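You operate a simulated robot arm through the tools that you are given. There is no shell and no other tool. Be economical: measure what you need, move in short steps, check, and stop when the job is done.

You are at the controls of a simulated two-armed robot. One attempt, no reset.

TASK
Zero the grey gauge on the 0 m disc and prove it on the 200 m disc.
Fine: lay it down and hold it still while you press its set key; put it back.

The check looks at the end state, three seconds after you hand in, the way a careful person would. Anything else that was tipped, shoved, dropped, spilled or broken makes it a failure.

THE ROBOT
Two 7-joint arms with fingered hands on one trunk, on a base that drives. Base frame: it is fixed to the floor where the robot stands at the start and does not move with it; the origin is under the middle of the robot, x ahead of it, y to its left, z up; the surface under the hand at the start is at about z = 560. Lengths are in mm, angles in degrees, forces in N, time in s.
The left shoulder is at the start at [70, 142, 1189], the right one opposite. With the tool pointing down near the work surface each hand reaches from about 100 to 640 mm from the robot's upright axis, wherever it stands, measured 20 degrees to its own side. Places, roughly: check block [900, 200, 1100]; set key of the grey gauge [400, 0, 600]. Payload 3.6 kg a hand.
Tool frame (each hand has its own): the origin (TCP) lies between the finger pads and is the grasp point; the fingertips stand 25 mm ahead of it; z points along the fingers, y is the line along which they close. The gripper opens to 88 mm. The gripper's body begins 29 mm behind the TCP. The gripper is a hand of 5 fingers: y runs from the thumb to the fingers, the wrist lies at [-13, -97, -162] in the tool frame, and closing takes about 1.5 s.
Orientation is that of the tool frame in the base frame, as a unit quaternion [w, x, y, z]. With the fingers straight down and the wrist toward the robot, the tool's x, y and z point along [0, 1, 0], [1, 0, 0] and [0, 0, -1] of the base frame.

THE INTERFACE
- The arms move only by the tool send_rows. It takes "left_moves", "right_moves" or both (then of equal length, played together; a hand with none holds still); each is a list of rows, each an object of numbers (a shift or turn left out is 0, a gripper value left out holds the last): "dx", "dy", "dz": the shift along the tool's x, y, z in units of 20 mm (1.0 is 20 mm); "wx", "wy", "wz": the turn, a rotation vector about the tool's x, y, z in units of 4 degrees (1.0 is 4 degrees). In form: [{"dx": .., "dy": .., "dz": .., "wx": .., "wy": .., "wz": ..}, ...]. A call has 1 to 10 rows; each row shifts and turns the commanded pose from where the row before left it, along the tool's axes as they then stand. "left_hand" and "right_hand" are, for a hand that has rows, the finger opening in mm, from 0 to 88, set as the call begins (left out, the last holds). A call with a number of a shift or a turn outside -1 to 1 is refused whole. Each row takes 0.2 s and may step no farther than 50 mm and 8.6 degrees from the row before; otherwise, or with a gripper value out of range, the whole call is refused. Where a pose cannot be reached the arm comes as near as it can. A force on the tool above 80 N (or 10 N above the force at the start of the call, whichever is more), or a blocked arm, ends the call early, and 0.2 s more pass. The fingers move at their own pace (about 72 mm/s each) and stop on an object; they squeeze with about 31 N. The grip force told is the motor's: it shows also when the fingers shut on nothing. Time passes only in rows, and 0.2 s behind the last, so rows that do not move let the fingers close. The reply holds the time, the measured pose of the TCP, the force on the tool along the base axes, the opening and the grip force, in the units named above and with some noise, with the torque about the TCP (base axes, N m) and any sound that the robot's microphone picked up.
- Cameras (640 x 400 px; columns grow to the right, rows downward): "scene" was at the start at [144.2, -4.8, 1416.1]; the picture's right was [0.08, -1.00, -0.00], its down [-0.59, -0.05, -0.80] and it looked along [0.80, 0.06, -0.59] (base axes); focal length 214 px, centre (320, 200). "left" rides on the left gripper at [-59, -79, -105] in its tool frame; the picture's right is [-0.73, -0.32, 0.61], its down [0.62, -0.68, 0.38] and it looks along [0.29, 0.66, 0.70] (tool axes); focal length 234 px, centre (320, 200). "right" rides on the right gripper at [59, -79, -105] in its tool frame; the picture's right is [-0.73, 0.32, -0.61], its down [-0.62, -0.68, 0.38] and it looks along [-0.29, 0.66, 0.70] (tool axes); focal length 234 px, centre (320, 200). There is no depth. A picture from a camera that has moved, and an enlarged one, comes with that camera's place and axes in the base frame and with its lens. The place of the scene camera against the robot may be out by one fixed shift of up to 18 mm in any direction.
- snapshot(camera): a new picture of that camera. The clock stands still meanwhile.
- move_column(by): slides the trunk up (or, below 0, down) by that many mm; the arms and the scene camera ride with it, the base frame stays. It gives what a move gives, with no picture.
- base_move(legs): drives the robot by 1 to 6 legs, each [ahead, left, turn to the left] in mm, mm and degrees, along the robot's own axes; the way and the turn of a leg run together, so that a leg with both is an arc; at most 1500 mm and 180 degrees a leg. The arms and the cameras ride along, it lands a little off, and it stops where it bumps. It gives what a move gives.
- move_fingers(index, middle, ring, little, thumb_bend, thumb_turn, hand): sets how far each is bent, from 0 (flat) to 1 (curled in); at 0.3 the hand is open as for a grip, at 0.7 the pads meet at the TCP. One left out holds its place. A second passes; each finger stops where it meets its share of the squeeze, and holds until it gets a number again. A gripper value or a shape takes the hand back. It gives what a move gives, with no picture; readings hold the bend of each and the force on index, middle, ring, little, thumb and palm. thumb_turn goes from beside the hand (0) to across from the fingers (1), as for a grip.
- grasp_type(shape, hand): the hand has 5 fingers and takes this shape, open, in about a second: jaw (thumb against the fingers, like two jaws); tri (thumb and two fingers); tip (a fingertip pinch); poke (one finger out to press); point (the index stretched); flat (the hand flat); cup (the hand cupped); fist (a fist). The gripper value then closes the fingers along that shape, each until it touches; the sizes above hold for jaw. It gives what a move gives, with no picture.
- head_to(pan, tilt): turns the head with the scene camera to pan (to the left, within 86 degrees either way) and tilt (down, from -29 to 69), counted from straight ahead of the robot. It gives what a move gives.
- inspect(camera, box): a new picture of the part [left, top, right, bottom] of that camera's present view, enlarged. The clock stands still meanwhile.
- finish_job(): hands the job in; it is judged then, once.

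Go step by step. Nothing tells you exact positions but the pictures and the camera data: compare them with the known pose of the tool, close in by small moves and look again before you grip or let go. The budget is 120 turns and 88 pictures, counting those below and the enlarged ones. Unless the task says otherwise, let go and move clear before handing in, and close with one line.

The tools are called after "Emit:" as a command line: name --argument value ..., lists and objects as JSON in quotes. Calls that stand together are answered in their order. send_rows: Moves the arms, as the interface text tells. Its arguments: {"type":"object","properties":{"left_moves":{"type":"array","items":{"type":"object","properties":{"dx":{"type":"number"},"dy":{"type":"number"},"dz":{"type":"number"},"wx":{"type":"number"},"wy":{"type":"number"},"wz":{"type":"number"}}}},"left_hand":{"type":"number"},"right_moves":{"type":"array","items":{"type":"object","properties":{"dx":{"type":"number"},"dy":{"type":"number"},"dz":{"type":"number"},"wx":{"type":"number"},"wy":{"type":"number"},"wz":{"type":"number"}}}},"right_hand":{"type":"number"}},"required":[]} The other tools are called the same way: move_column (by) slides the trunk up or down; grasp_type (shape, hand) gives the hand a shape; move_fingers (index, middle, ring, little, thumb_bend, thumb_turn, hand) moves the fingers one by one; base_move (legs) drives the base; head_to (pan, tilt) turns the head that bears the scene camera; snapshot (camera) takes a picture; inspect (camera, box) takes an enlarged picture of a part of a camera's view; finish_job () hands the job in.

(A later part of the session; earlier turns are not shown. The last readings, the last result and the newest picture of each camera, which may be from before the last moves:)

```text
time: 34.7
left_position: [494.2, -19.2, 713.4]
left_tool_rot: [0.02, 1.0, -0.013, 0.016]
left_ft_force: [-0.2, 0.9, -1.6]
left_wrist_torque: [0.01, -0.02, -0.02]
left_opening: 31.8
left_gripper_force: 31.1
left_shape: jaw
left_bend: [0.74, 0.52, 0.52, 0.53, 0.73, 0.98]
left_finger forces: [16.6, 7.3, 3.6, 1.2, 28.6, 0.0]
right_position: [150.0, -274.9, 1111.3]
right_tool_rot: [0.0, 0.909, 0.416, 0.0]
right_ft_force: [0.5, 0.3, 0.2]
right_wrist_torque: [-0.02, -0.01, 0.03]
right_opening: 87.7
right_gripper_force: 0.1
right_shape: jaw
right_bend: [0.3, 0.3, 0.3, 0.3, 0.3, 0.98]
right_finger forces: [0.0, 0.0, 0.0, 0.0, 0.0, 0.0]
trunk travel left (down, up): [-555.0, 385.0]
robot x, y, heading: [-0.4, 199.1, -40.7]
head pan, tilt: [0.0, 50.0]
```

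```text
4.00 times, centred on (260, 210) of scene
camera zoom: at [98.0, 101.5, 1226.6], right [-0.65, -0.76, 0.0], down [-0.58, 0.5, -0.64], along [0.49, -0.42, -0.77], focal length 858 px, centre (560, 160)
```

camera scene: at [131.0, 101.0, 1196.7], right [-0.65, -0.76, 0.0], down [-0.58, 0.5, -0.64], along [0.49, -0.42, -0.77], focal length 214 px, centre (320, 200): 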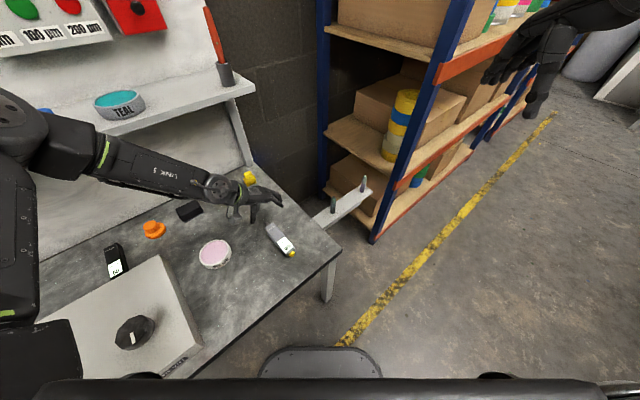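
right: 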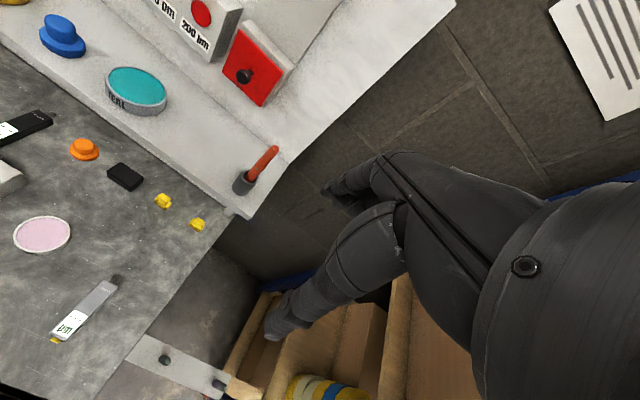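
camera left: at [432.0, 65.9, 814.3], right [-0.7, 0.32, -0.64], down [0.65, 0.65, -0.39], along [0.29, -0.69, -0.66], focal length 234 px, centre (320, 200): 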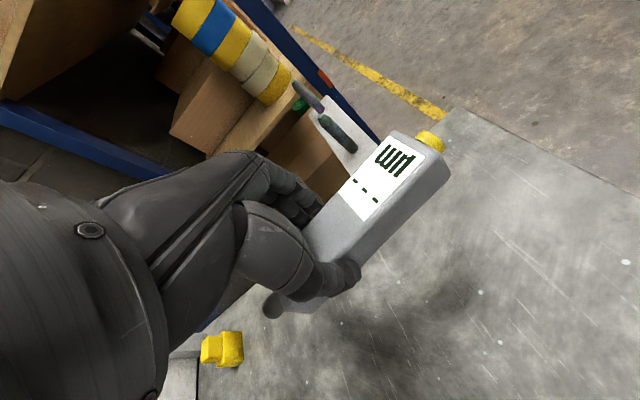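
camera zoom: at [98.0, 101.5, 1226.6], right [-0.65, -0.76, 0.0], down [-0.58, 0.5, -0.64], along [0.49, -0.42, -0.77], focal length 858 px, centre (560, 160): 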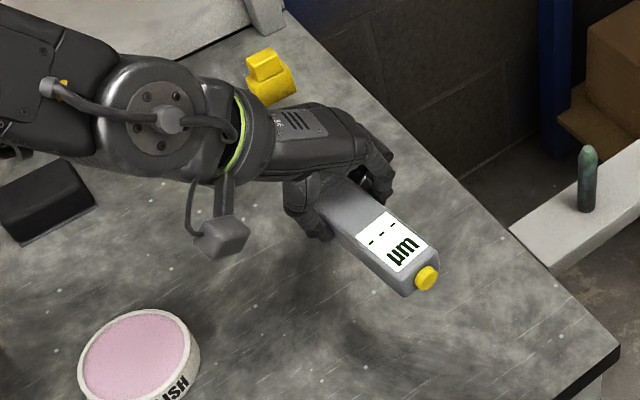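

It holds firmly and level, about 7° yawed in the hand, and turning the robot a further 7° will square it. I'll raise it to disc height and drive over in stages, stopping well short of the wall.

Emit:
move_column --by 383

Emit:
send_rows --left_moves '[{"dz": -0.8}, {"dz": -0.8}, {"dz": -0.8}]'

Emit:
base_move --legs '[[0, 0, -6.7], [-96, 361, 0]]'

Emit:
head_to --pan 50 --tilt 40

Emit:
snapshot --camera "scene"

```text
time: 38.4
left_position: [493.7, -19.6, 1096.2]
left_tool_rot: [0.02, 1.0, -0.012, 0.015]
left_ft_force: [-0.4, -0.7, -1.7]
left_wrist_torque: [0.02, -0.02, 0.02]
left_opening: 31.7
left_gripper_force: 30.8
left_shape: jaw
left_bend: [0.74, 0.52, 0.52, 0.53, 0.73, 0.98]
left_finger forces: [16.6, 7.3, 3.6, 1.1, 28.6, 0.0]
right_position: [150.1, -274.7, 1493.9]
right_tool_rot: [0.0, 0.909, 0.416, 0.0]
right_ft_force: [0.5, -0.1, -0.2]
right_wrist_torque: [0.01, -0.02, -0.02]
right_opening: 87.9
right_gripper_force: 0.0
right_shape: jaw
right_bend: [0.3, 0.3, 0.3, 0.3, 0.3, 0.98]
right_finger forces: [0.0, 0.1, 0.0, 0.0, 0.1, 0.0]
trunk travel left (down, up): [-938.0, 2.0]
robot x, y, heading: [-4.5, 194.2, -40.9]
head pan, tilt: [0.0, 50.0]
```

```text
time: 39.2
left_position: [492.7, -17.4, 1144.1]
left_tool_rot: [0.019, 1.0, -0.012, 0.015]
left_ft_force: [0.0, -0.6, -2.0]
left_wrist_torque: [-0.02, -0.06, 0.04]
left_opening: 31.7
left_gripper_force: 31.1
left_shape: jaw
left_bend: [0.74, 0.52, 0.52, 0.53, 0.73, 0.98]
left_finger forces: [16.7, 7.3, 3.6, 1.1, 28.7, 0.1]
right_position: [149.8, -274.0, 1493.1]
right_tool_rot: [0.0, 0.909, 0.416, 0.0]
right_ft_force: [-0.2, 0.5, -0.2]
right_wrist_torque: [-0.02, -0.01, 0.0]
right_opening: 87.4
right_gripper_force: 0.1
right_shape: jaw
right_bend: [0.3, 0.3, 0.3, 0.3, 0.3, 0.98]
right_finger forces: [0.0, 0.0, 0.0, 0.1, 0.0, 0.0]
trunk travel left (down, up): [-938.0, 2.0]
robot x, y, heading: [-5.4, 194.0, -41.0]
head pan, tilt: [0.0, 50.0]
```

```text
time: 42.2
left_position: [665.4, 235.4, 1144.7]
left_tool_rot: [0.019, 0.997, -0.072, 0.015]
left_ft_force: [0.0, -0.8, -1.5]
left_wrist_torque: [0.01, -0.05, -0.02]
left_opening: 31.8
left_gripper_force: 30.7
left_shape: jaw
left_bend: [0.74, 0.52, 0.52, 0.53, 0.73, 0.98]
left_finger forces: [16.9, 7.3, 3.6, 1.1, 28.6, 0.0]
right_position: [295.5, 19.9, 1492.5]
right_tool_rot: [-0.002, 0.933, 0.361, 0.001]
right_ft_force: [0.3, -0.6, -0.3]
right_wrist_torque: [0.02, -0.03, -0.02]
right_opening: 87.9
right_gripper_force: 0.0
right_shape: jaw
right_bend: [0.3, 0.3, 0.3, 0.3, 0.3, 0.98]
right_finger forces: [0.1, 0.0, 0.0, 0.0, 0.0, 0.0]
trunk travel left (down, up): [-938.0, 2.0]
robot x, y, heading: [195.5, 507.9, -47.6]
head pan, tilt: [0.0, 50.0]
```

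```text
time: 43.3
left_position: [666.5, 237.4, 1144.7]
left_tool_rot: [0.021, 0.997, -0.072, 0.015]
left_ft_force: [-0.3, -0.5, -2.0]
left_wrist_torque: [0.03, -0.06, 0.01]
left_opening: 31.4
left_gripper_force: 31.2
left_shape: jaw
left_bend: [0.74, 0.52, 0.52, 0.53, 0.73, 0.98]
left_finger forces: [16.8, 7.4, 3.7, 1.1, 28.5, 0.0]
right_position: [297.8, 23.3, 1493.6]
right_tool_rot: [0.0, 0.933, 0.36, 0.0]
right_ft_force: [0.4, 0.3, 0.2]
right_wrist_torque: [0.03, -0.03, -0.01]
right_opening: 87.8
right_gripper_force: 0.0
right_shape: jaw
right_bend: [0.3, 0.3, 0.3, 0.3, 0.3, 0.98]
right_finger forces: [0.1, 0.1, 0.0, 0.1, 0.0, 0.0]
trunk travel left (down, up): [-938.0, 2.0]
robot x, y, heading: [200.1, 510.1, -47.8]
head pan, tilt: [50.0, 40.0]
```

```text
63 pictures are left
camera scene: at [323.7, 464.0, 1623.8], right [0.04, -1.0, 0.0], down [-0.64, -0.03, -0.77], along [0.77, 0.03, -0.64], focal length 214 px, centre (320, 200)
```

scene: 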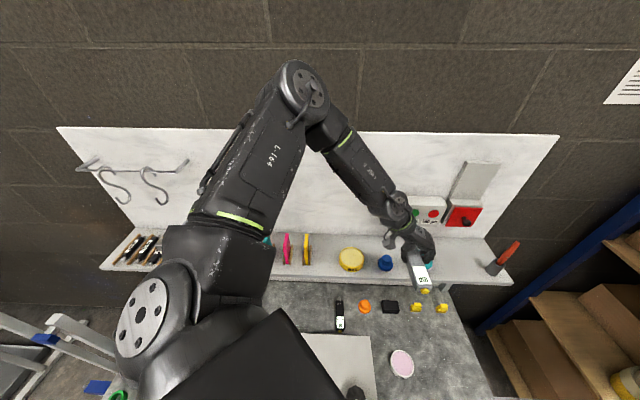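

The elbow is high and clear of the wall, but the left hand hides the 0 disc from the head camera. I'll turn the right hand so its camera watches the discs.

Emit:
send_rows --right_moves '[{"dx": 0.32, "dy": 0.29, "dz": 0.33, "wz": -1}, {"dx": 0.3, "dy": 0.31, "dz": 0.33, "wz": -1}, {"dx": 0.28, "dy": 0.33, "dz": 0.33, "wz": -1}, {"dx": 0.25, "dy": 0.35, "dz": 0.33, "wz": -1}, {"dx": 0.22, "dy": 0.37, "dz": 0.33, "wz": -1}, {"dx": 0.2, "dy": 0.39, "dz": 0.33, "wz": -1}, {"dx": 0.17, "dy": 0.4, "dz": 0.33, "wz": -1}, {"dx": 0.14, "dy": 0.41, "dz": 0.33, "wz": -1}]'

Emit:
send_rows --right_moves '[{"dx": 0.1, "dy": 0.42, "dz": 0.33, "wz": -1}, {"dx": 0.07, "dy": 0.43, "dz": 0.33, "wz": -1}, {"dx": 0.03, "dy": 0.43, "dz": 0.33, "wz": -1}, {"dx": 0, "dy": 0.43, "dz": 0.33, "wz": -1}, {"dx": -0.04, "dy": 0.43, "dz": 0.33, "wz": -1}, {"dx": -0.07, "dy": 0.43, "dz": 0.33, "wz": -1}, {"dx": -0.09, "dy": 0.43, "dz": 0.33, "wz": -1}]'

Emit:
snapshot --camera "right"

```text
time: 45.1
left_position: [667.1, 237.9, 1144.4]
left_tool_rot: [0.02, 0.997, -0.073, 0.014]
left_ft_force: [-0.2, 0.9, -1.6]
left_wrist_torque: [-0.02, 0.02, 0.02]
left_opening: 31.9
left_gripper_force: 31.8
left_shape: jaw
left_bend: [0.74, 0.52, 0.52, 0.53, 0.73, 0.98]
left_finger forces: [16.8, 7.2, 3.5, 1.1, 28.5, 0.0]
right_position: [367.8, 20.8, 1439.8]
right_tool_rot: [0.0, 0.797, 0.604, 0.0]
right_ft_force: [0.1, -0.6, 0.0]
right_wrist_torque: [-0.03, -0.02, 0.02]
right_opening: 87.6
right_gripper_force: 0.1
right_shape: jaw
right_bend: [0.3, 0.3, 0.3, 0.3, 0.3, 0.98]
right_finger forces: [0.1, 0.0, 0.0, 0.0, 0.1, 0.1]
trunk travel left (down, up): [-938.0, 2.0]
robot x, y, heading: [196.0, 506.1, -47.4]
head pan, tilt: [50.0, 40.0]
```

```text
time: 46.7
left_position: [667.5, 238.9, 1144.6]
left_tool_rot: [0.02, 0.997, -0.071, 0.014]
left_ft_force: [0.7, 0.4, -0.6]
left_wrist_torque: [-0.01, -0.03, -0.02]
left_opening: 31.7
left_gripper_force: 31.0
left_shape: jaw
left_bend: [0.74, 0.52, 0.52, 0.53, 0.73, 0.98]
left_finger forces: [16.7, 7.2, 3.6, 1.1, 28.6, 0.0]
right_position: [427.5, 19.0, 1394.4]
right_tool_rot: [0.0, 0.627, 0.779, 0.001]
right_ft_force: [0.3, 0.1, 0.4]
right_wrist_torque: [0.02, 0.0, 0.03]
right_opening: 87.8
right_gripper_force: 0.1
right_shape: jaw
right_bend: [0.3, 0.3, 0.3, 0.3, 0.3, 0.98]
right_finger forces: [0.0, 0.1, 0.1, 0.0, 0.1, 0.1]
trunk travel left (down, up): [-938.0, 2.0]
robot x, y, heading: [195.7, 509.9, -47.5]
head pan, tilt: [50.0, 40.0]
```

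```text
62 pictures are left
camera right: at [338.7, 58.8, 1498.9], right [0.47, -0.64, 0.61], down [-0.53, -0.76, -0.38], along [0.7, -0.14, -0.7], focal length 234 px, centre (320, 200)
```

right: 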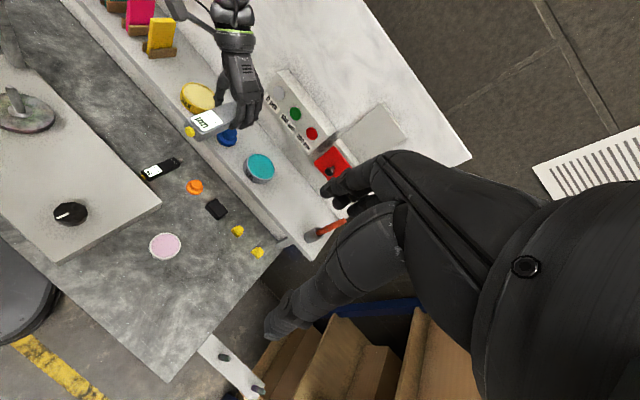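

The right camera sees the gauge and all three discs. I'll enlarge that part to measure.

Emit:
inspect --camera "right" --box '[180, 50, 340, 150]'

Emit:
inspect --camera "scene" --box '[370, 180, 498, 300]'

```text
4.00 times, centred on (260, 100) of right
camera zoom: at [338.7, 58.8, 1498.9], right [0.47, -0.64, 0.61], down [-0.53, -0.76, -0.38], along [0.7, -0.14, -0.7], focal length 937 px, centre (560, 600)
```

zoom: 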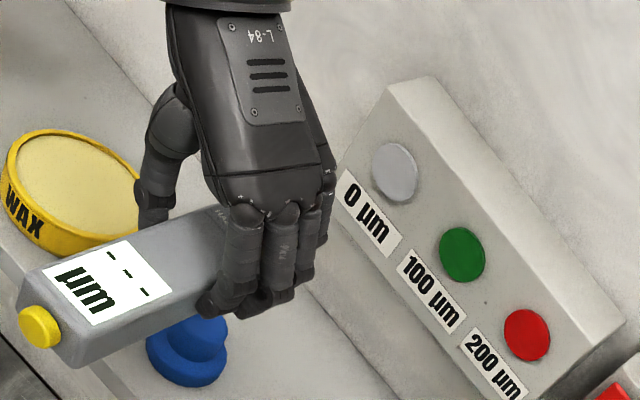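

```text
3.33 times, centred on (434, 240) of scene
camera zoom: at [324.9, 464.2, 1623.7], right [0.04, -1.0, 0.0], down [-0.64, -0.03, -0.77], along [0.76, 0.03, -0.64], focal length 715 px, centre (-60, 67)
```

zoom: 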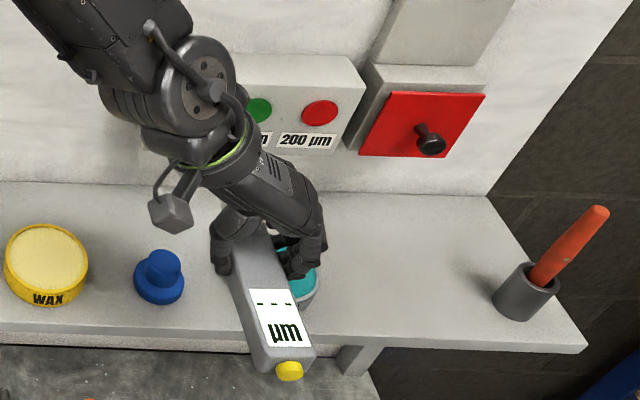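

Triangulating from the two hand cameras puts the disc faces at x≈850, z≈1124, with the 0 disc at y≈248 and the 200 disc at y≈120. The probe tip is at about (729, 237, 1124), so I'll reach forward with the arm first.

Emit:
send_rows --left_moves '[{"dx": 0.7, "dy": -0.25}, {"dx": 0.7, "dy": -0.25}, {"dx": 0.7, "dy": -0.25}, {"dx": 0.7, "dy": -0.25}, {"dx": 0.7, "dy": -0.1}]'

Emit:
inspect --camera "right" --box '[180, 50, 340, 150]'

```text
time: 47.9
left_position: [741.8, 249.7, 1146.3]
left_tool_rot: [0.021, 0.997, -0.073, 0.015]
left_ft_force: [0.6, -0.4, -1.8]
left_wrist_torque: [-0.01, -0.04, -0.03]
left_opening: 31.7
left_gripper_force: 31.3
left_shape: jaw
left_bend: [0.74, 0.52, 0.52, 0.53, 0.73, 0.98]
left_finger forces: [16.8, 7.3, 3.5, 1.1, 28.7, 0.0]
right_position: [428.6, 19.1, 1395.0]
right_tool_rot: [-0.001, 0.627, 0.779, -0.001]
right_ft_force: [0.2, -1.1, -0.1]
right_wrist_torque: [0.0, 0.0, -0.03]
right_opening: 87.8
right_gripper_force: 0.0
right_shape: jaw
right_bend: [0.3, 0.3, 0.3, 0.3, 0.3, 0.98]
right_finger forces: [0.1, 0.1, 0.0, 0.0, 0.1, 0.1]
trunk travel left (down, up): [-938.0, 2.0]
robot x, y, heading: [200.2, 504.4, -47.7]
head pan, tilt: [50.0, 40.0]
```

```text
4.00 times, centred on (260, 100) of right
camera zoom: at [338.7, 59.3, 1499.1], right [0.47, -0.64, 0.61], down [-0.53, -0.75, -0.38], along [0.7, -0.14, -0.7], focal length 937 px, centre (560, 600)
```

zoom: 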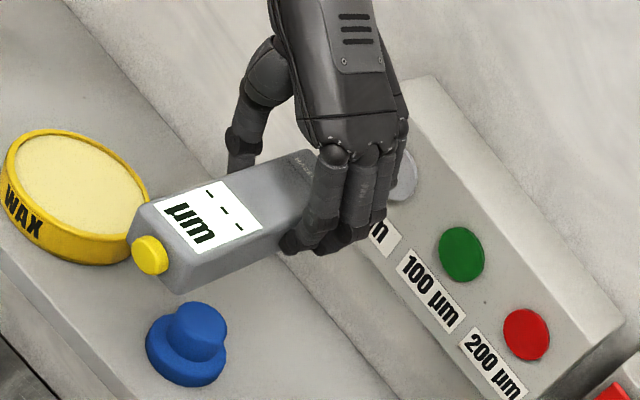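

The arm reaches fully, and the tip is now about (804, 249). I'll advance 28 mm and then creep.

Emit:
send_rows --left_moves '[{"dx": 0.35, "dy": -0.04}, {"dx": 0.35, "dy": -0.04}, {"dx": 0.35, "dy": -0.04}, {"dx": 0.35, "dy": -0.04}]'

Emit:
inspect --camera "right" --box '[200, 50, 328, 130]'

Emit:
snapshot --camera "scene"

```text
time: 48.9
left_position: [768.4, 247.6, 1147.0]
left_tool_rot: [0.021, 0.997, -0.072, 0.015]
left_ft_force: [-0.3, -0.6, -0.9]
left_wrist_torque: [0.01, -0.02, 0.0]
left_opening: 31.9
left_gripper_force: 31.0
left_shape: jaw
left_bend: [0.74, 0.52, 0.52, 0.53, 0.73, 0.98]
left_finger forces: [16.8, 7.3, 3.6, 0.9, 28.6, 0.0]
right_position: [427.8, 18.4, 1393.9]
right_tool_rot: [-0.001, 0.627, 0.779, 0.0]
right_ft_force: [0.5, -0.2, -0.3]
right_wrist_torque: [0.02, 0.01, 0.0]
right_opening: 88.1
right_gripper_force: 0.0
right_shape: jaw
right_bend: [0.3, 0.3, 0.3, 0.3, 0.3, 0.98]
right_finger forces: [0.0, 0.1, 0.0, 0.0, 0.0, 0.0]
trunk travel left (down, up): [-938.0, 2.0]
robot x, y, heading: [195.2, 510.3, -47.6]
head pan, tilt: [50.0, 40.0]
```

```text
5.00 times, centred on (264, 90) of right
camera zoom: at [338.0, 59.1, 1499.2], right [0.47, -0.64, 0.61], down [-0.53, -0.75, -0.38], along [0.7, -0.14, -0.7], focal length 1171 px, centre (600, 750)
```

zoom: 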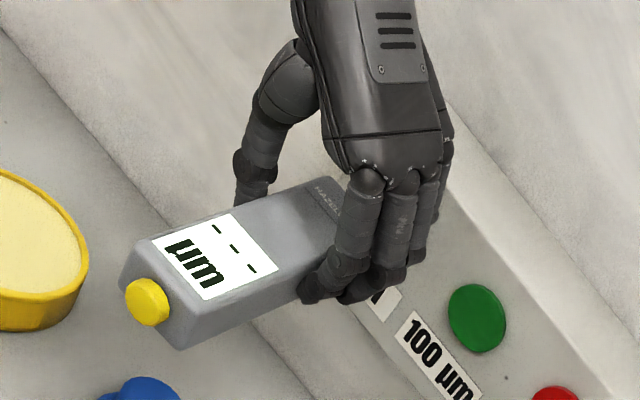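

```text
57 pictures are left
camera scene: at [324.2, 464.6, 1623.8], right [0.04, -1.0, 0.0], down [-0.64, -0.03, -0.77], along [0.77, 0.03, -0.64], focal length 214 px, centre (320, 200)
```

scene: 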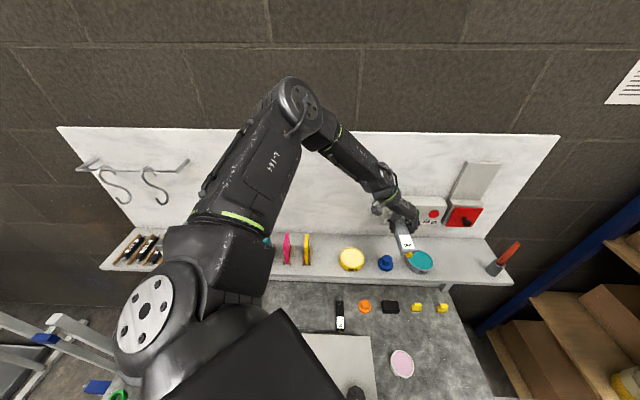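

No contact yet, with the tip at about x=831. I'll creep on in 2.5 mm steps, watching the force.

Emit:
send_rows --left_moves '[{"dx": 0.125, "dy": -0.015, "dz": 0.03}, {"dx": 0.125, "dy": -0.015, "dz": 0.03}, {"dx": 0.125, "dy": -0.015, "dz": 0.03}, {"dx": 0.125, "dy": -0.015, "dz": 0.03}]'

Emit:
send_rows --left_moves '[{"dx": 0.125, "dy": -0.015}, {"dx": 0.125, "dy": -0.015}]'

Emit:
inspect --camera "right" --box '[200, 50, 328, 130]'

```text
time: 49.9
left_position: [777.9, 248.6, 1145.2]
left_tool_rot: [0.021, 0.997, -0.072, 0.014]
left_ft_force: [0.7, 0.1, -1.4]
left_wrist_torque: [-0.01, -0.03, 0.01]
left_opening: 31.6
left_gripper_force: 30.9
left_shape: jaw
left_bend: [0.74, 0.52, 0.52, 0.53, 0.73, 0.98]
left_finger forces: [16.8, 7.4, 3.6, 1.0, 28.6, 0.0]
right_position: [426.6, 17.7, 1394.5]
right_tool_rot: [0.0, 0.627, 0.779, 0.0]
right_ft_force: [0.0, 0.0, 0.2]
right_wrist_torque: [-0.02, -0.01, -0.01]
right_opening: 87.8
right_gripper_force: 0.1
right_shape: jaw
right_bend: [0.3, 0.3, 0.3, 0.3, 0.3, 0.98]
right_finger forces: [0.0, 0.0, 0.0, 0.0, 0.0, 0.0]
trunk travel left (down, up): [-938.0, 2.0]
robot x, y, heading: [198.2, 509.8, -47.5]
head pan, tilt: [50.0, 40.0]
```

```text
time: 50.5
left_position: [782.2, 247.6, 1145.3]
left_tool_rot: [0.02, 0.997, -0.073, 0.014]
left_ft_force: [0.2, 0.0, -1.0]
left_wrist_torque: [0.03, -0.02, 0.02]
left_opening: 31.9
left_gripper_force: 30.8
left_shape: jaw
left_bend: [0.74, 0.52, 0.52, 0.53, 0.73, 0.98]
left_finger forces: [16.8, 7.3, 3.6, 1.0, 28.6, 0.0]
right_position: [428.3, 18.1, 1395.7]
right_tool_rot: [0.0, 0.627, 0.779, 0.0]
right_ft_force: [-0.2, 0.8, 0.1]
right_wrist_torque: [0.03, -0.02, 0.02]
right_opening: 87.9
right_gripper_force: 0.0
right_shape: jaw
right_bend: [0.3, 0.3, 0.3, 0.3, 0.3, 0.98]
right_finger forces: [0.1, 0.0, 0.0, 0.0, 0.1, 0.0]
trunk travel left (down, up): [-938.0, 2.0]
robot x, y, heading: [198.5, 509.3, -48.0]
head pan, tilt: [50.0, 40.0]
```

```text
5.00 times, centred on (264, 90) of right
camera zoom: at [338.2, 59.1, 1499.1], right [0.47, -0.64, 0.61], down [-0.53, -0.75, -0.38], along [0.7, -0.14, -0.7], focal length 1171 px, centre (600, 750)
```

zoom: 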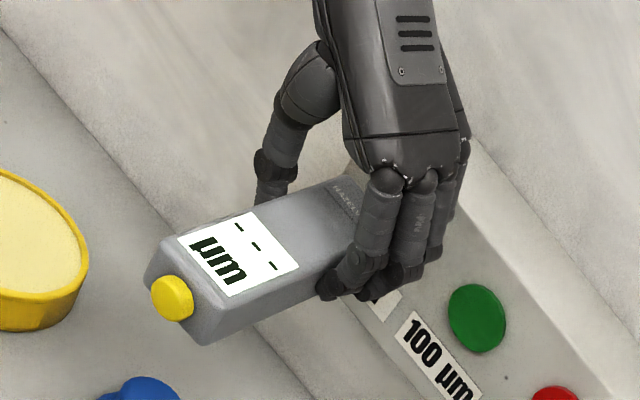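

Emit:
send_rows --left_moves '[{"dx": 0.125, "dy": -0.018}, {"dx": 0.125, "dy": -0.018}]'

Emit:
send_rows --left_moves '[{"dx": 0.125, "dy": -0.018}, {"dx": 0.125, "dy": -0.018}]'

Emit:
inspect --camera "right" --box '[220, 50, 300, 110]'

```text
time: 51.1
left_position: [786.4, 247.8, 1145.5]
left_tool_rot: [0.02, 0.997, -0.073, 0.016]
left_ft_force: [-2.1, 0.4, -1.7]
left_wrist_torque: [0.01, 0.0, -0.05]
left_opening: 31.7
left_gripper_force: 30.5
left_shape: jaw
left_bend: [0.74, 0.52, 0.52, 0.53, 0.74, 0.98]
left_finger forces: [17.4, 7.2, 3.4, 0.7, 28.6, 0.0]
right_position: [426.6, 19.1, 1394.7]
right_tool_rot: [0.0, 0.627, 0.779, 0.0]
right_ft_force: [-0.2, -0.2, -0.3]
right_wrist_torque: [0.01, 0.03, -0.01]
right_opening: 87.7
right_gripper_force: 0.1
right_shape: jaw
right_bend: [0.3, 0.3, 0.3, 0.3, 0.3, 0.98]
right_finger forces: [0.0, 0.0, 0.0, 0.0, 0.0, 0.0]
trunk travel left (down, up): [-938.0, 2.0]
robot x, y, heading: [196.6, 509.6, -47.9]
head pan, tilt: [50.0, 40.0]
```

```text
time: 51.7
left_position: [788.9, 246.3, 1147.6]
left_tool_rot: [0.021, 0.997, -0.072, 0.015]
left_ft_force: [-12.2, -1.5, -1.4]
left_wrist_torque: [-0.03, 0.26, -0.16]
left_opening: 31.7
left_gripper_force: 30.9
left_shape: jaw
left_bend: [0.74, 0.52, 0.52, 0.53, 0.74, 0.97]
left_finger forces: [18.0, 8.0, 3.2, 0.4, 28.4, 0.0]
right_position: [423.9, 18.2, 1395.6]
right_tool_rot: [0.001, 0.627, 0.779, 0.001]
right_ft_force: [0.3, -0.1, 0.4]
right_wrist_torque: [0.01, 0.02, -0.01]
right_opening: 87.6
right_gripper_force: 0.0
right_shape: jaw
right_bend: [0.3, 0.3, 0.3, 0.3, 0.3, 0.98]
right_finger forces: [0.0, 0.0, 0.0, 0.0, 0.0, 0.1]
trunk travel left (down, up): [-938.0, 2.0]
robot x, y, heading: [196.5, 509.4, -47.6]
head pan, tilt: [50.0, 40.0]
```

```text
6.67 times, centred on (260, 80) of right
camera zoom: at [333.5, 58.3, 1499.3], right [0.47, -0.64, 0.61], down [-0.53, -0.75, -0.39], along [0.71, -0.14, -0.69], focal length 1561 px, centre (720, 1000)
```

zoom: 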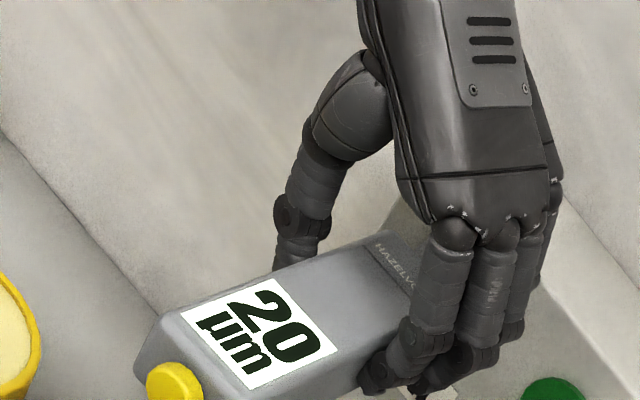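

Contact at about 12 N, and the display reads 20 µm on the 0 disc. I'll hold briefly, back off and see whether the reading stays.

Emit:
send_rows --left_moves '[{}, {}, {}]'

Emit:
send_rows --left_moves '[{"dx": -0.4, "dy": 0.05}, {"dx": -0.5, "dy": 0.07}, {"dx": -0.5, "dy": 0.07}, {"dx": -0.5, "dy": 0.07}]'

Emit:
inspect --camera "right" --box '[200, 50, 300, 125]'

```text
time: 52.5
left_position: [788.7, 247.0, 1147.5]
left_tool_rot: [0.019, 0.997, -0.072, 0.016]
left_ft_force: [-14.7, -3.2, -1.8]
left_wrist_torque: [-0.08, 0.29, -0.23]
left_opening: 31.8
left_gripper_force: 31.0
left_shape: jaw
left_bend: [0.74, 0.51, 0.52, 0.53, 0.74, 0.97]
left_finger forces: [18.0, 8.2, 3.5, 0.5, 28.3, 0.1]
right_position: [422.6, 18.6, 1394.8]
right_tool_rot: [0.001, 0.627, 0.779, 0.001]
right_ft_force: [-0.1, 0.3, 0.5]
right_wrist_torque: [0.0, 0.01, 0.0]
right_opening: 87.6
right_gripper_force: 0.0
right_shape: jaw
right_bend: [0.3, 0.3, 0.3, 0.3, 0.3, 0.98]
right_finger forces: [0.1, 0.0, 0.0, 0.1, 0.1, 0.0]
trunk travel left (down, up): [-938.0, 2.0]
robot x, y, heading: [198.0, 508.5, -47.9]
head pan, tilt: [50.0, 40.0]
```

```text
time: 53.5
left_position: [754.4, 247.9, 1143.6]
left_tool_rot: [0.021, 0.997, -0.071, 0.015]
left_ft_force: [0.5, 0.8, -1.3]
left_wrist_torque: [0.02, -0.03, -0.02]
left_opening: 31.5
left_gripper_force: 31.4
left_shape: jaw
left_bend: [0.74, 0.52, 0.53, 0.53, 0.74, 0.97]
left_finger forces: [18.0, 7.4, 3.7, 0.3, 29.4, 0.1]
right_position: [428.7, 18.1, 1394.6]
right_tool_rot: [0.0, 0.627, 0.779, 0.001]
right_ft_force: [0.4, 0.0, -0.6]
right_wrist_torque: [-0.01, 0.0, 0.04]
right_opening: 87.5
right_gripper_force: 0.0
right_shape: jaw
right_bend: [0.3, 0.3, 0.3, 0.3, 0.3, 0.98]
right_finger forces: [0.0, 0.0, 0.0, 0.1, 0.1, 0.0]
trunk travel left (down, up): [-938.0, 2.0]
robot x, y, heading: [199.9, 511.2, -47.9]
head pan, tilt: [50.0, 40.0]
```

```text
5.33 times, centred on (250, 88) of right
camera zoom: at [338.4, 59.3, 1499.2], right [0.47, -0.64, 0.61], down [-0.53, -0.75, -0.38], along [0.7, -0.14, -0.7], focal length 1249 px, centre (693, 800)
```

zoom: 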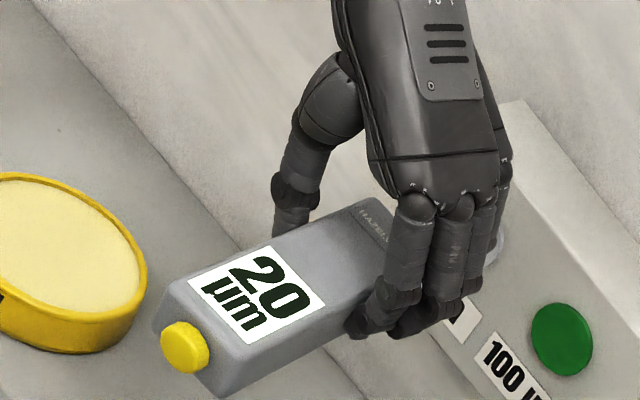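

The reading holds at 20 µm, as the instructions expect. I'll retract, drive back over the gauge's original spot and come down for the set step.

Emit:
send_rows --left_moves '[{"dx": -0.85, "dy": 0.16}, {"dx": -0.85, "dy": 0.16}, {"dx": -0.85, "dy": 0.16}, {"dx": -0.85, "dy": 0.16}, {"dx": -0.85, "dy": 0.16}]'

Emit:
base_move --legs '[[72, -302, 0]]'

Emit:
head_to --pan 20 --tilt 55

Emit:
snapshot --camera "scene"

```text
time: 54.7
left_position: [667.2, 244.8, 1142.1]
left_tool_rot: [0.02, 0.997, -0.072, 0.015]
left_ft_force: [0.4, 0.1, -1.4]
left_wrist_torque: [0.0, -0.03, 0.0]
left_opening: 31.5
left_gripper_force: 30.8
left_shape: jaw
left_bend: [0.74, 0.52, 0.53, 0.53, 0.74, 0.97]
left_finger forces: [18.0, 7.3, 3.6, 0.4, 29.3, 0.1]
right_position: [426.8, 18.8, 1394.2]
right_tool_rot: [0.001, 0.627, 0.779, 0.0]
right_ft_force: [-0.1, 0.0, 0.0]
right_wrist_torque: [-0.01, 0.01, -0.01]
right_opening: 87.6
right_gripper_force: 0.1
right_shape: jaw
right_bend: [0.3, 0.3, 0.3, 0.3, 0.3, 0.98]
right_finger forces: [0.0, 0.0, 0.0, 0.0, 0.1, 0.1]
trunk travel left (down, up): [-938.0, 2.0]
robot x, y, heading: [200.0, 512.4, -47.6]
head pan, tilt: [50.0, 40.0]
```

```text
time: 56.8
left_position: [495.9, -8.3, 1141.3]
left_tool_rot: [0.021, 0.997, -0.068, 0.015]
left_ft_force: [-0.5, -0.5, -2.2]
left_wrist_torque: [0.0, -0.02, 0.03]
left_opening: 31.5
left_gripper_force: 30.7
left_shape: jaw
left_bend: [0.74, 0.52, 0.53, 0.53, 0.74, 0.97]
left_finger forces: [18.0, 7.4, 3.8, 0.3, 29.3, 0.1]
right_position: [257.7, -234.6, 1396.4]
right_tool_rot: [0.0, 0.624, 0.781, 0.0]
right_ft_force: [-0.5, 1.1, -0.7]
right_wrist_torque: [-0.04, 0.03, -0.02]
right_opening: 87.7
right_gripper_force: 0.0
right_shape: jaw
right_bend: [0.3, 0.3, 0.3, 0.3, 0.3, 0.98]
right_finger forces: [0.0, 0.0, 0.0, 0.0, 0.0, 0.0]
trunk travel left (down, up): [-938.0, 2.0]
robot x, y, heading: [22.3, 252.3, -47.2]
head pan, tilt: [50.0, 40.0]
```

```text
time: 57.8
left_position: [494.7, -10.2, 1141.9]
left_tool_rot: [0.02, 0.997, -0.069, 0.014]
left_ft_force: [0.0, -0.3, -1.1]
left_wrist_torque: [0.02, -0.03, -0.01]
left_opening: 31.7
left_gripper_force: 31.2
left_shape: jaw
left_bend: [0.74, 0.52, 0.53, 0.53, 0.74, 0.97]
left_finger forces: [18.0, 7.4, 3.7, 0.3, 29.2, 0.1]
right_position: [256.5, -238.1, 1395.2]
right_tool_rot: [0.0, 0.625, 0.781, 0.0]
right_ft_force: [0.3, -1.2, 0.4]
right_wrist_torque: [0.01, -0.03, -0.02]
right_opening: 87.7
right_gripper_force: 0.0
right_shape: jaw
right_bend: [0.3, 0.3, 0.3, 0.3, 0.3, 0.98]
right_finger forces: [0.0, 0.1, 0.0, 0.1, 0.0, 0.0]
trunk travel left (down, up): [-938.0, 2.0]
robot x, y, heading: [24.9, 254.9, -47.3]
head pan, tilt: [20.0, 55.0]
```

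```text
53 pictures are left
camera scene: at [128.9, 170.8, 1603.2], right [-0.46, -0.89, 0.0], down [-0.73, 0.37, -0.57], along [0.51, -0.26, -0.82], focal length 214 px, centre (320, 200)
```

scene: 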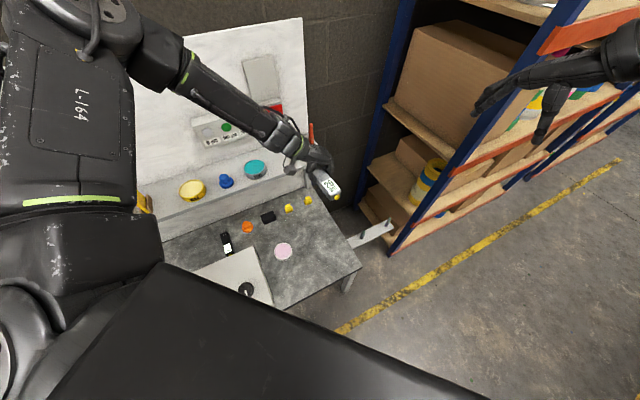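

Emit:
send_rows --left_moves '[{"dy": 0.42, "dx": -0.2}]'

Emit:
move_column --by -505

Emit:
snapshot --camera "left"

Emit:
snapshot --camera "scene"

```text
time: 58.2
left_position: [490.5, -16.0, 1141.9]
left_tool_rot: [0.02, 0.997, -0.068, 0.014]
left_ft_force: [0.4, 0.1, -1.7]
left_wrist_torque: [0.01, -0.01, -0.01]
left_opening: 31.5
left_gripper_force: 30.9
left_shape: jaw
left_bend: [0.74, 0.52, 0.53, 0.53, 0.74, 0.97]
left_finger forces: [17.9, 7.4, 3.7, 0.3, 29.3, 0.1]
right_position: [256.2, -235.9, 1394.7]
right_tool_rot: [0.0, 0.625, 0.781, 0.0]
right_ft_force: [0.5, -0.6, 0.4]
right_wrist_torque: [-0.01, 0.02, -0.02]
right_opening: 87.5
right_gripper_force: 0.0
right_shape: jaw
right_bend: [0.3, 0.3, 0.3, 0.3, 0.3, 0.98]
right_finger forces: [0.0, 0.1, 0.1, 0.0, 0.0, 0.0]
trunk travel left (down, up): [-938.0, 2.0]
robot x, y, heading: [23.8, 249.3, -47.3]
head pan, tilt: [20.0, 55.0]
```

```text
refused: -505 is not a number from -400 to 400
```

```text
52 pictures are left
camera left: at [438.3, 74.8, 1243.1], right [-0.66, 0.39, -0.64], down [0.72, 0.57, -0.39], along [0.22, -0.72, -0.66], focal length 234 px, centre (320, 200)
```

left: 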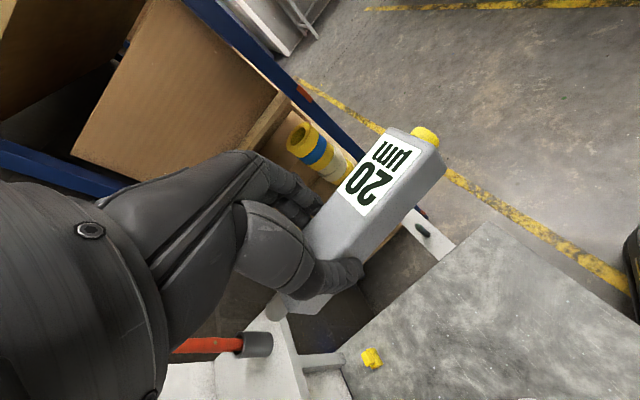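

```text
51 pictures are left
camera scene: at [129.3, 171.1, 1603.1], right [-0.46, -0.89, 0.0], down [-0.73, 0.38, -0.57], along [0.51, -0.26, -0.82], focal length 214 px, centre (320, 200)
```

scene: 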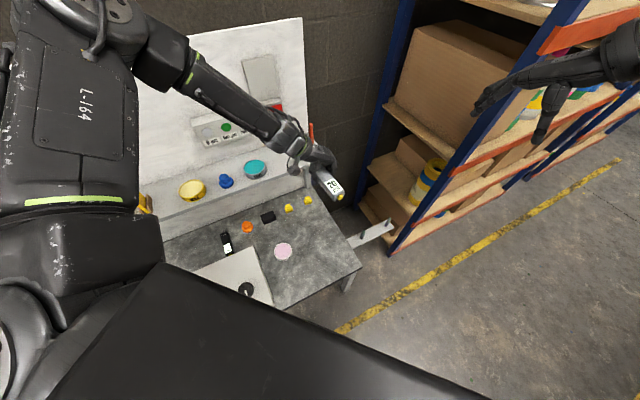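

The trunk move must be split. The gauge has yawed about 5° more in the hand from the push, so I'll correct that and then descend in two parts.

Emit:
send_rows --left_moves '[{"wz": 0.8, "dy": 0.1}, {"wz": 0.8, "dx": 0.05}]'

Emit:
move_column --by -390

Emit:
move_column --by -125

Emit:
snapshot --camera "left"

Emit:
snapshot --camera "scene"

```text
time: 58.8
left_position: [490.4, -18.6, 1143.0]
left_tool_rot: [0.02, 0.992, -0.125, 0.016]
left_ft_force: [0.7, -0.2, -1.4]
left_wrist_torque: [0.04, -0.06, 0.06]
left_opening: 31.7
left_gripper_force: 30.7
left_shape: jaw
left_bend: [0.74, 0.52, 0.53, 0.53, 0.74, 0.97]
left_finger forces: [18.0, 7.3, 3.7, 0.4, 29.1, 0.0]
right_position: [257.2, -236.9, 1394.2]
right_tool_rot: [0.0, 0.624, 0.781, -0.001]
right_ft_force: [0.6, 0.8, 0.2]
right_wrist_torque: [0.05, -0.02, 0.01]
right_opening: 87.7
right_gripper_force: 0.1
right_shape: jaw
right_bend: [0.3, 0.3, 0.3, 0.3, 0.3, 0.98]
right_finger forces: [0.0, 0.0, 0.1, 0.0, 0.1, 0.0]
trunk travel left (down, up): [-938.0, 2.0]
robot x, y, heading: [21.6, 252.3, -47.1]
head pan, tilt: [20.0, 55.0]
```

```text
time: 62.5
left_position: [490.5, -18.0, 753.4]
left_tool_rot: [0.019, 0.992, -0.125, 0.016]
left_ft_force: [0.0, -0.8, -1.8]
left_wrist_torque: [0.01, -0.05, 0.0]
left_opening: 31.3
left_gripper_force: 30.7
left_shape: jaw
left_bend: [0.74, 0.52, 0.53, 0.53, 0.74, 0.97]
left_finger forces: [18.0, 7.4, 3.7, 0.3, 29.2, 0.1]
right_position: [257.1, -239.3, 1004.9]
right_tool_rot: [0.0, 0.625, 0.781, 0.0]
right_ft_force: [-0.7, -0.3, 0.3]
right_wrist_torque: [0.01, 0.02, 0.01]
right_opening: 87.6
right_gripper_force: 0.0
right_shape: jaw
right_bend: [0.3, 0.3, 0.3, 0.3, 0.3, 0.98]
right_finger forces: [0.0, 0.0, 0.1, 0.0, 0.1, 0.0]
trunk travel left (down, up): [-548.0, 392.0]
robot x, y, heading: [22.0, 251.5, -47.2]
head pan, tilt: [20.0, 55.0]
```

```text
time: 64.1
left_position: [490.5, -17.7, 627.2]
left_tool_rot: [0.02, 0.992, -0.125, 0.016]
left_ft_force: [0.4, 0.5, -2.0]
left_wrist_torque: [-0.03, -0.03, 0.0]
left_opening: 31.3
left_gripper_force: 30.6
left_shape: jaw
left_bend: [0.74, 0.52, 0.53, 0.53, 0.74, 0.97]
left_finger forces: [18.0, 7.3, 3.7, 0.3, 29.3, 0.1]
right_position: [255.9, -236.0, 880.0]
right_tool_rot: [0.0, 0.625, 0.781, 0.0]
right_ft_force: [-0.8, 0.6, 0.0]
right_wrist_torque: [0.02, 0.02, 0.01]
right_opening: 87.6
right_gripper_force: 0.1
right_shape: jaw
right_bend: [0.3, 0.3, 0.3, 0.3, 0.3, 0.98]
right_finger forces: [0.0, 0.0, 0.0, 0.1, 0.0, 0.0]
trunk travel left (down, up): [-423.0, 517.0]
robot x, y, heading: [26.1, 249.9, -47.1]
head pan, tilt: [20.0, 55.0]
```

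```text
50 pictures are left
camera left: at [448.7, 77.9, 729.0], right [-0.61, 0.47, -0.64], down [0.78, 0.49, -0.38], along [0.14, -0.74, -0.66], focal length 234 px, centre (320, 200)
```

left: 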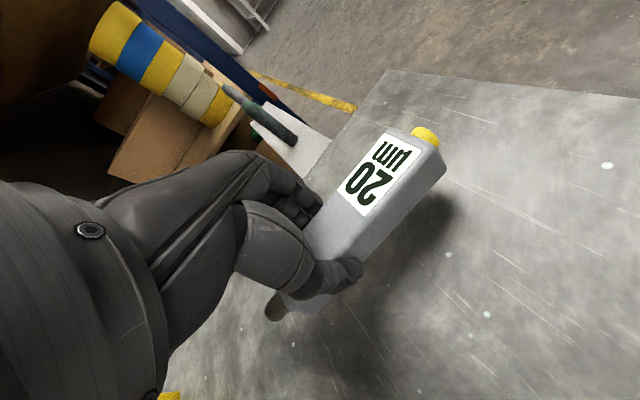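

```text
49 pictures are left
camera scene: at [129.1, 171.8, 1088.2], right [-0.46, -0.89, 0.0], down [-0.73, 0.37, -0.57], along [0.51, -0.26, -0.82], focal length 214 px, centre (320, 200)
```

scene: 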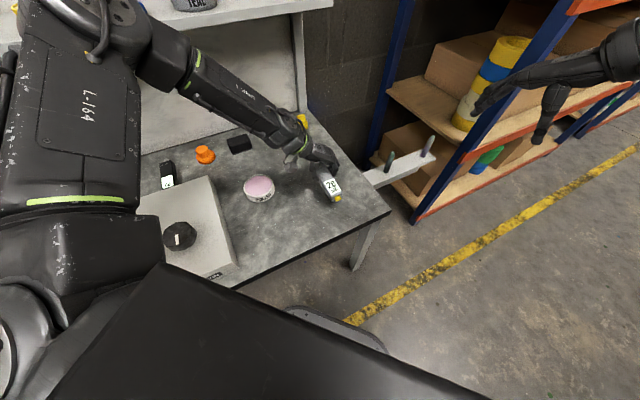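

Emit:
move_column --by -30

Emit:
send_rows --left_moves '[{"dz": 0.1}, {"dz": 0.1}]'

Emit:
snapshot --camera "left"

Emit:
inspect --camera "scene" --box '[240, 130, 400, 230]'

```text
time: 64.8
left_position: [490.6, -18.7, 598.8]
left_tool_rot: [0.019, 0.992, -0.125, 0.016]
left_ft_force: [0.1, 0.0, -1.9]
left_wrist_torque: [0.01, -0.04, -0.01]
left_opening: 31.4
left_gripper_force: 30.8
left_shape: jaw
left_bend: [0.74, 0.52, 0.53, 0.53, 0.74, 0.97]
left_finger forces: [18.0, 7.3, 3.7, 0.3, 29.2, 0.0]
right_position: [255.3, -236.3, 848.6]
right_tool_rot: [0.0, 0.624, 0.781, 0.0]
right_ft_force: [0.0, 0.1, 0.0]
right_wrist_torque: [0.01, 0.02, -0.04]
right_opening: 87.4
right_gripper_force: 0.1
right_shape: jaw
right_bend: [0.3, 0.3, 0.3, 0.3, 0.3, 0.98]
right_finger forces: [0.0, 0.0, 0.1, 0.1, 0.0, 0.0]
trunk travel left (down, up): [-393.0, 547.0]
robot x, y, heading: [22.8, 252.9, -47.0]
head pan, tilt: [20.0, 55.0]
```

```text
time: 65.4
left_position: [490.3, -17.6, 593.8]
left_tool_rot: [0.019, 0.992, -0.124, 0.016]
left_ft_force: [0.0, 1.2, -1.3]
left_wrist_torque: [0.04, 0.0, -0.02]
left_opening: 31.4
left_gripper_force: 30.7
left_shape: jaw
left_bend: [0.74, 0.52, 0.53, 0.53, 0.74, 0.97]
left_finger forces: [18.0, 7.4, 3.8, 0.1, 29.3, 0.0]
right_position: [256.7, -236.4, 849.6]
right_tool_rot: [0.001, 0.625, 0.781, 0.0]
right_ft_force: [0.2, 0.8, -0.4]
right_wrist_torque: [0.0, 0.01, 0.01]
right_opening: 87.4
right_gripper_force: 0.0
right_shape: jaw
right_bend: [0.3, 0.3, 0.3, 0.3, 0.3, 0.98]
right_finger forces: [0.0, 0.0, 0.1, 0.0, 0.0, 0.0]
trunk travel left (down, up): [-393.0, 547.0]
robot x, y, heading: [23.0, 250.8, -47.3]
head pan, tilt: [20.0, 55.0]
```

```text
48 pictures are left
camera left: at [449.0, 77.8, 694.9], right [-0.61, 0.47, -0.64], down [0.78, 0.49, -0.38], along [0.14, -0.74, -0.66], focal length 234 px, centre (320, 200)
```

left: 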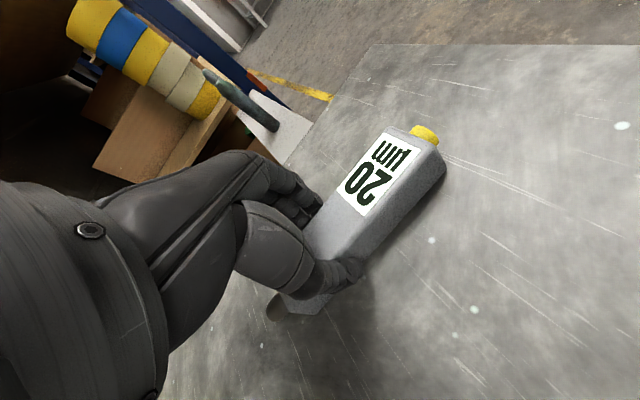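

```text
4.00 times, centred on (320, 180) of scene
camera zoom: at [129.2, 171.6, 1058.1], right [-0.46, -0.89, 0.0], down [-0.73, 0.38, -0.57], along [0.51, -0.26, -0.82], focal length 858 px, centre (320, 280)
```

zoom: 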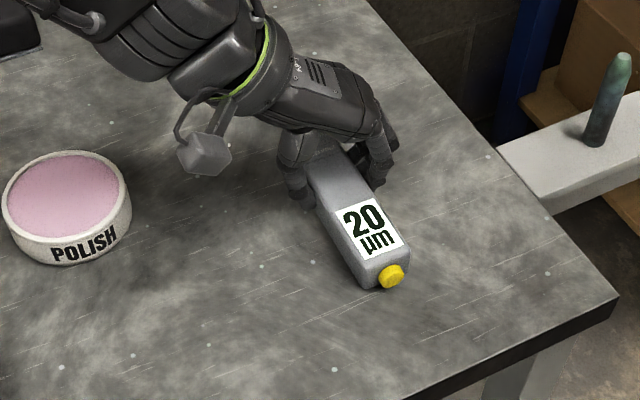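

Emit:
send_rows --left_moves '[{"dz": 0.06}, {"dz": 0.06}]'

Emit:
grasp_type --hand "right" --shape "poke"

Emit:
snapshot --camera "right"

```text
time: 66.0
left_position: [490.8, -19.6, 593.5]
left_tool_rot: [0.02, 0.992, -0.124, 0.017]
left_ft_force: [1.1, 0.7, 11.7]
left_wrist_torque: [0.05, -0.01, -0.02]
left_opening: 31.9
left_gripper_force: 31.1
left_shape: jaw
left_bend: [0.74, 0.52, 0.53, 0.53, 0.74, 0.97]
left_finger forces: [18.1, 8.0, 3.9, 0.6, 31.3, 0.0]
right_position: [255.2, -235.6, 850.7]
right_tool_rot: [0.001, 0.625, 0.781, 0.0]
right_ft_force: [0.3, 0.1, 0.2]
right_wrist_torque: [0.03, 0.0, 0.0]
right_opening: 88.0
right_gripper_force: 0.1
right_shape: jaw
right_bend: [0.3, 0.3, 0.3, 0.3, 0.3, 0.98]
right_finger forces: [0.0, 0.1, 0.1, 0.0, 0.0, 0.0]
trunk travel left (down, up): [-393.0, 547.0]
robot x, y, heading: [23.4, 251.2, -47.1]
head pan, tilt: [20.0, 55.0]
```

```text
time: 66.9
left_position: [489.7, -19.1, 591.9]
left_tool_rot: [0.021, 0.992, -0.124, 0.017]
left_ft_force: [3.3, -1.1, 14.9]
left_wrist_torque: [0.04, -0.05, -0.03]
left_opening: 31.7
left_gripper_force: 31.2
left_shape: jaw
left_bend: [0.74, 0.52, 0.53, 0.53, 0.74, 0.97]
left_finger forces: [18.6, 8.7, 4.3, 0.5, 31.5, 0.0]
right_position: [254.7, -235.8, 851.1]
right_tool_rot: [0.0, 0.625, 0.781, 0.0]
right_ft_force: [-0.8, -0.2, -1.1]
right_wrist_torque: [0.01, 0.03, 0.01]
right_opening: 0.3
right_gripper_force: 0.0
right_shape: poke
right_bend: [0.7, 0.7, 0.99, 0.99, 1.0, 1.0]
right_finger forces: [0.0, 0.1, 0.0, 0.1, 0.1, 0.1]
trunk travel left (down, up): [-393.0, 547.0]
robot x, y, heading: [31.1, 252.5, -47.4]
head pan, tilt: [20.0, 55.0]
```

```text
46 pictures are left
camera right: at [165.2, -195.7, 954.9], right [0.47, -0.64, 0.61], down [-0.53, -0.76, -0.38], along [0.71, -0.14, -0.7], focal length 234 px, centre (320, 200)
```

right: 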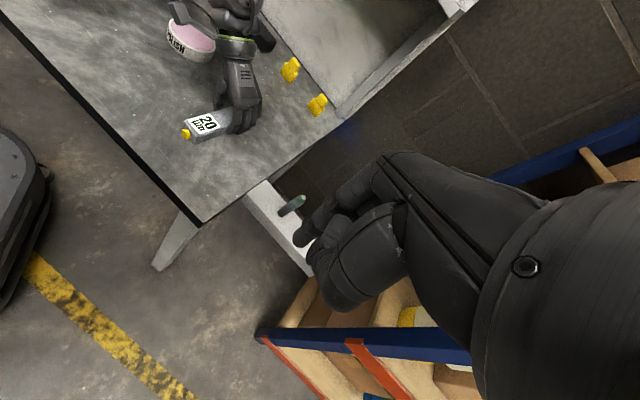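

The gauge rests on the bench with about 13 N of down-force, held in its old place, with the key near (399, -18). Next I'll bring the right hand's poking finger behind it at a safe height.

Emit:
send_rows --right_moves '[{"dx": 1, "dy": 0.3, "wz": 1}, {"dx": 1, "dy": 0.3, "wz": 1}, {"dx": 1, "dy": 0.4, "wz": 1}, {"dx": 1, "dy": 0.45}, {"dx": 1, "dy": 0.45}, {"dx": 1, "dy": 0.45}, {"dx": 1, "dy": 0.45}, {"dx": 1, "dy": 0.45}, {"dx": 1, "dy": 0.45}, {"dx": 1, "dy": 0.45}]'

Emit:
snapshot --camera "right"

Emit:
snapshot --camera "scene"

```text
time: 69.1
left_position: [488.9, -16.7, 591.8]
left_tool_rot: [0.02, 0.992, -0.125, 0.017]
left_ft_force: [3.3, -1.6, 16.3]
left_wrist_torque: [-0.06, -0.06, -0.03]
left_opening: 32.2
left_gripper_force: 31.3
left_shape: jaw
left_bend: [0.74, 0.52, 0.53, 0.53, 0.74, 0.97]
left_finger forces: [18.9, 9.0, 4.4, 0.6, 31.5, 0.0]
right_position: [327.1, -33.0, 850.5]
right_tool_rot: [-0.001, 0.704, 0.71, 0.0]
right_ft_force: [0.2, -0.9, -0.3]
right_wrist_torque: [-0.02, 0.01, 0.01]
right_opening: 0.0
right_gripper_force: 0.1
right_shape: poke
right_bend: [0.7, 0.7, 0.99, 0.99, 1.0, 1.0]
right_finger forces: [0.1, 0.1, 0.1, 0.1, 0.0, 0.0]
trunk travel left (down, up): [-393.0, 547.0]
robot x, y, heading: [22.7, 252.2, -47.1]
head pan, tilt: [20.0, 55.0]
```

```text
45 pictures are left
camera right: at [248.4, 25.5, 954.8], right [0.33, -0.72, 0.61], down [-0.67, -0.63, -0.38], along [0.66, -0.28, -0.7], focal length 234 px, centre (320, 200)
```

right: 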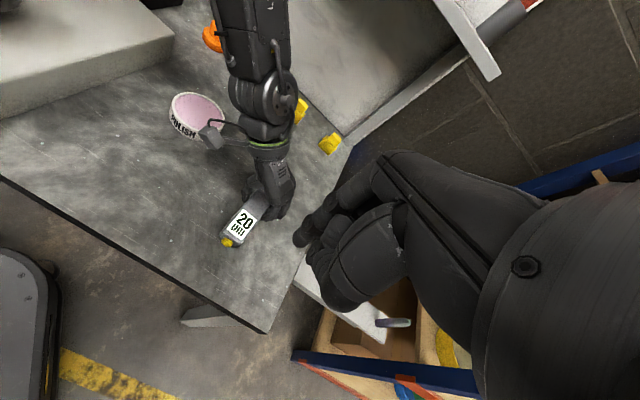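

```text
44 pictures are left
camera scene: at [127.9, 172.7, 1058.4], right [-0.46, -0.89, 0.0], down [-0.73, 0.37, -0.57], along [0.51, -0.26, -0.82], focal length 214 px, centre (320, 200)
```

scene: 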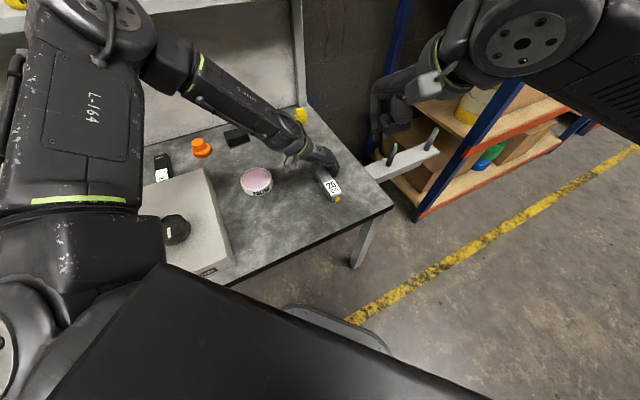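

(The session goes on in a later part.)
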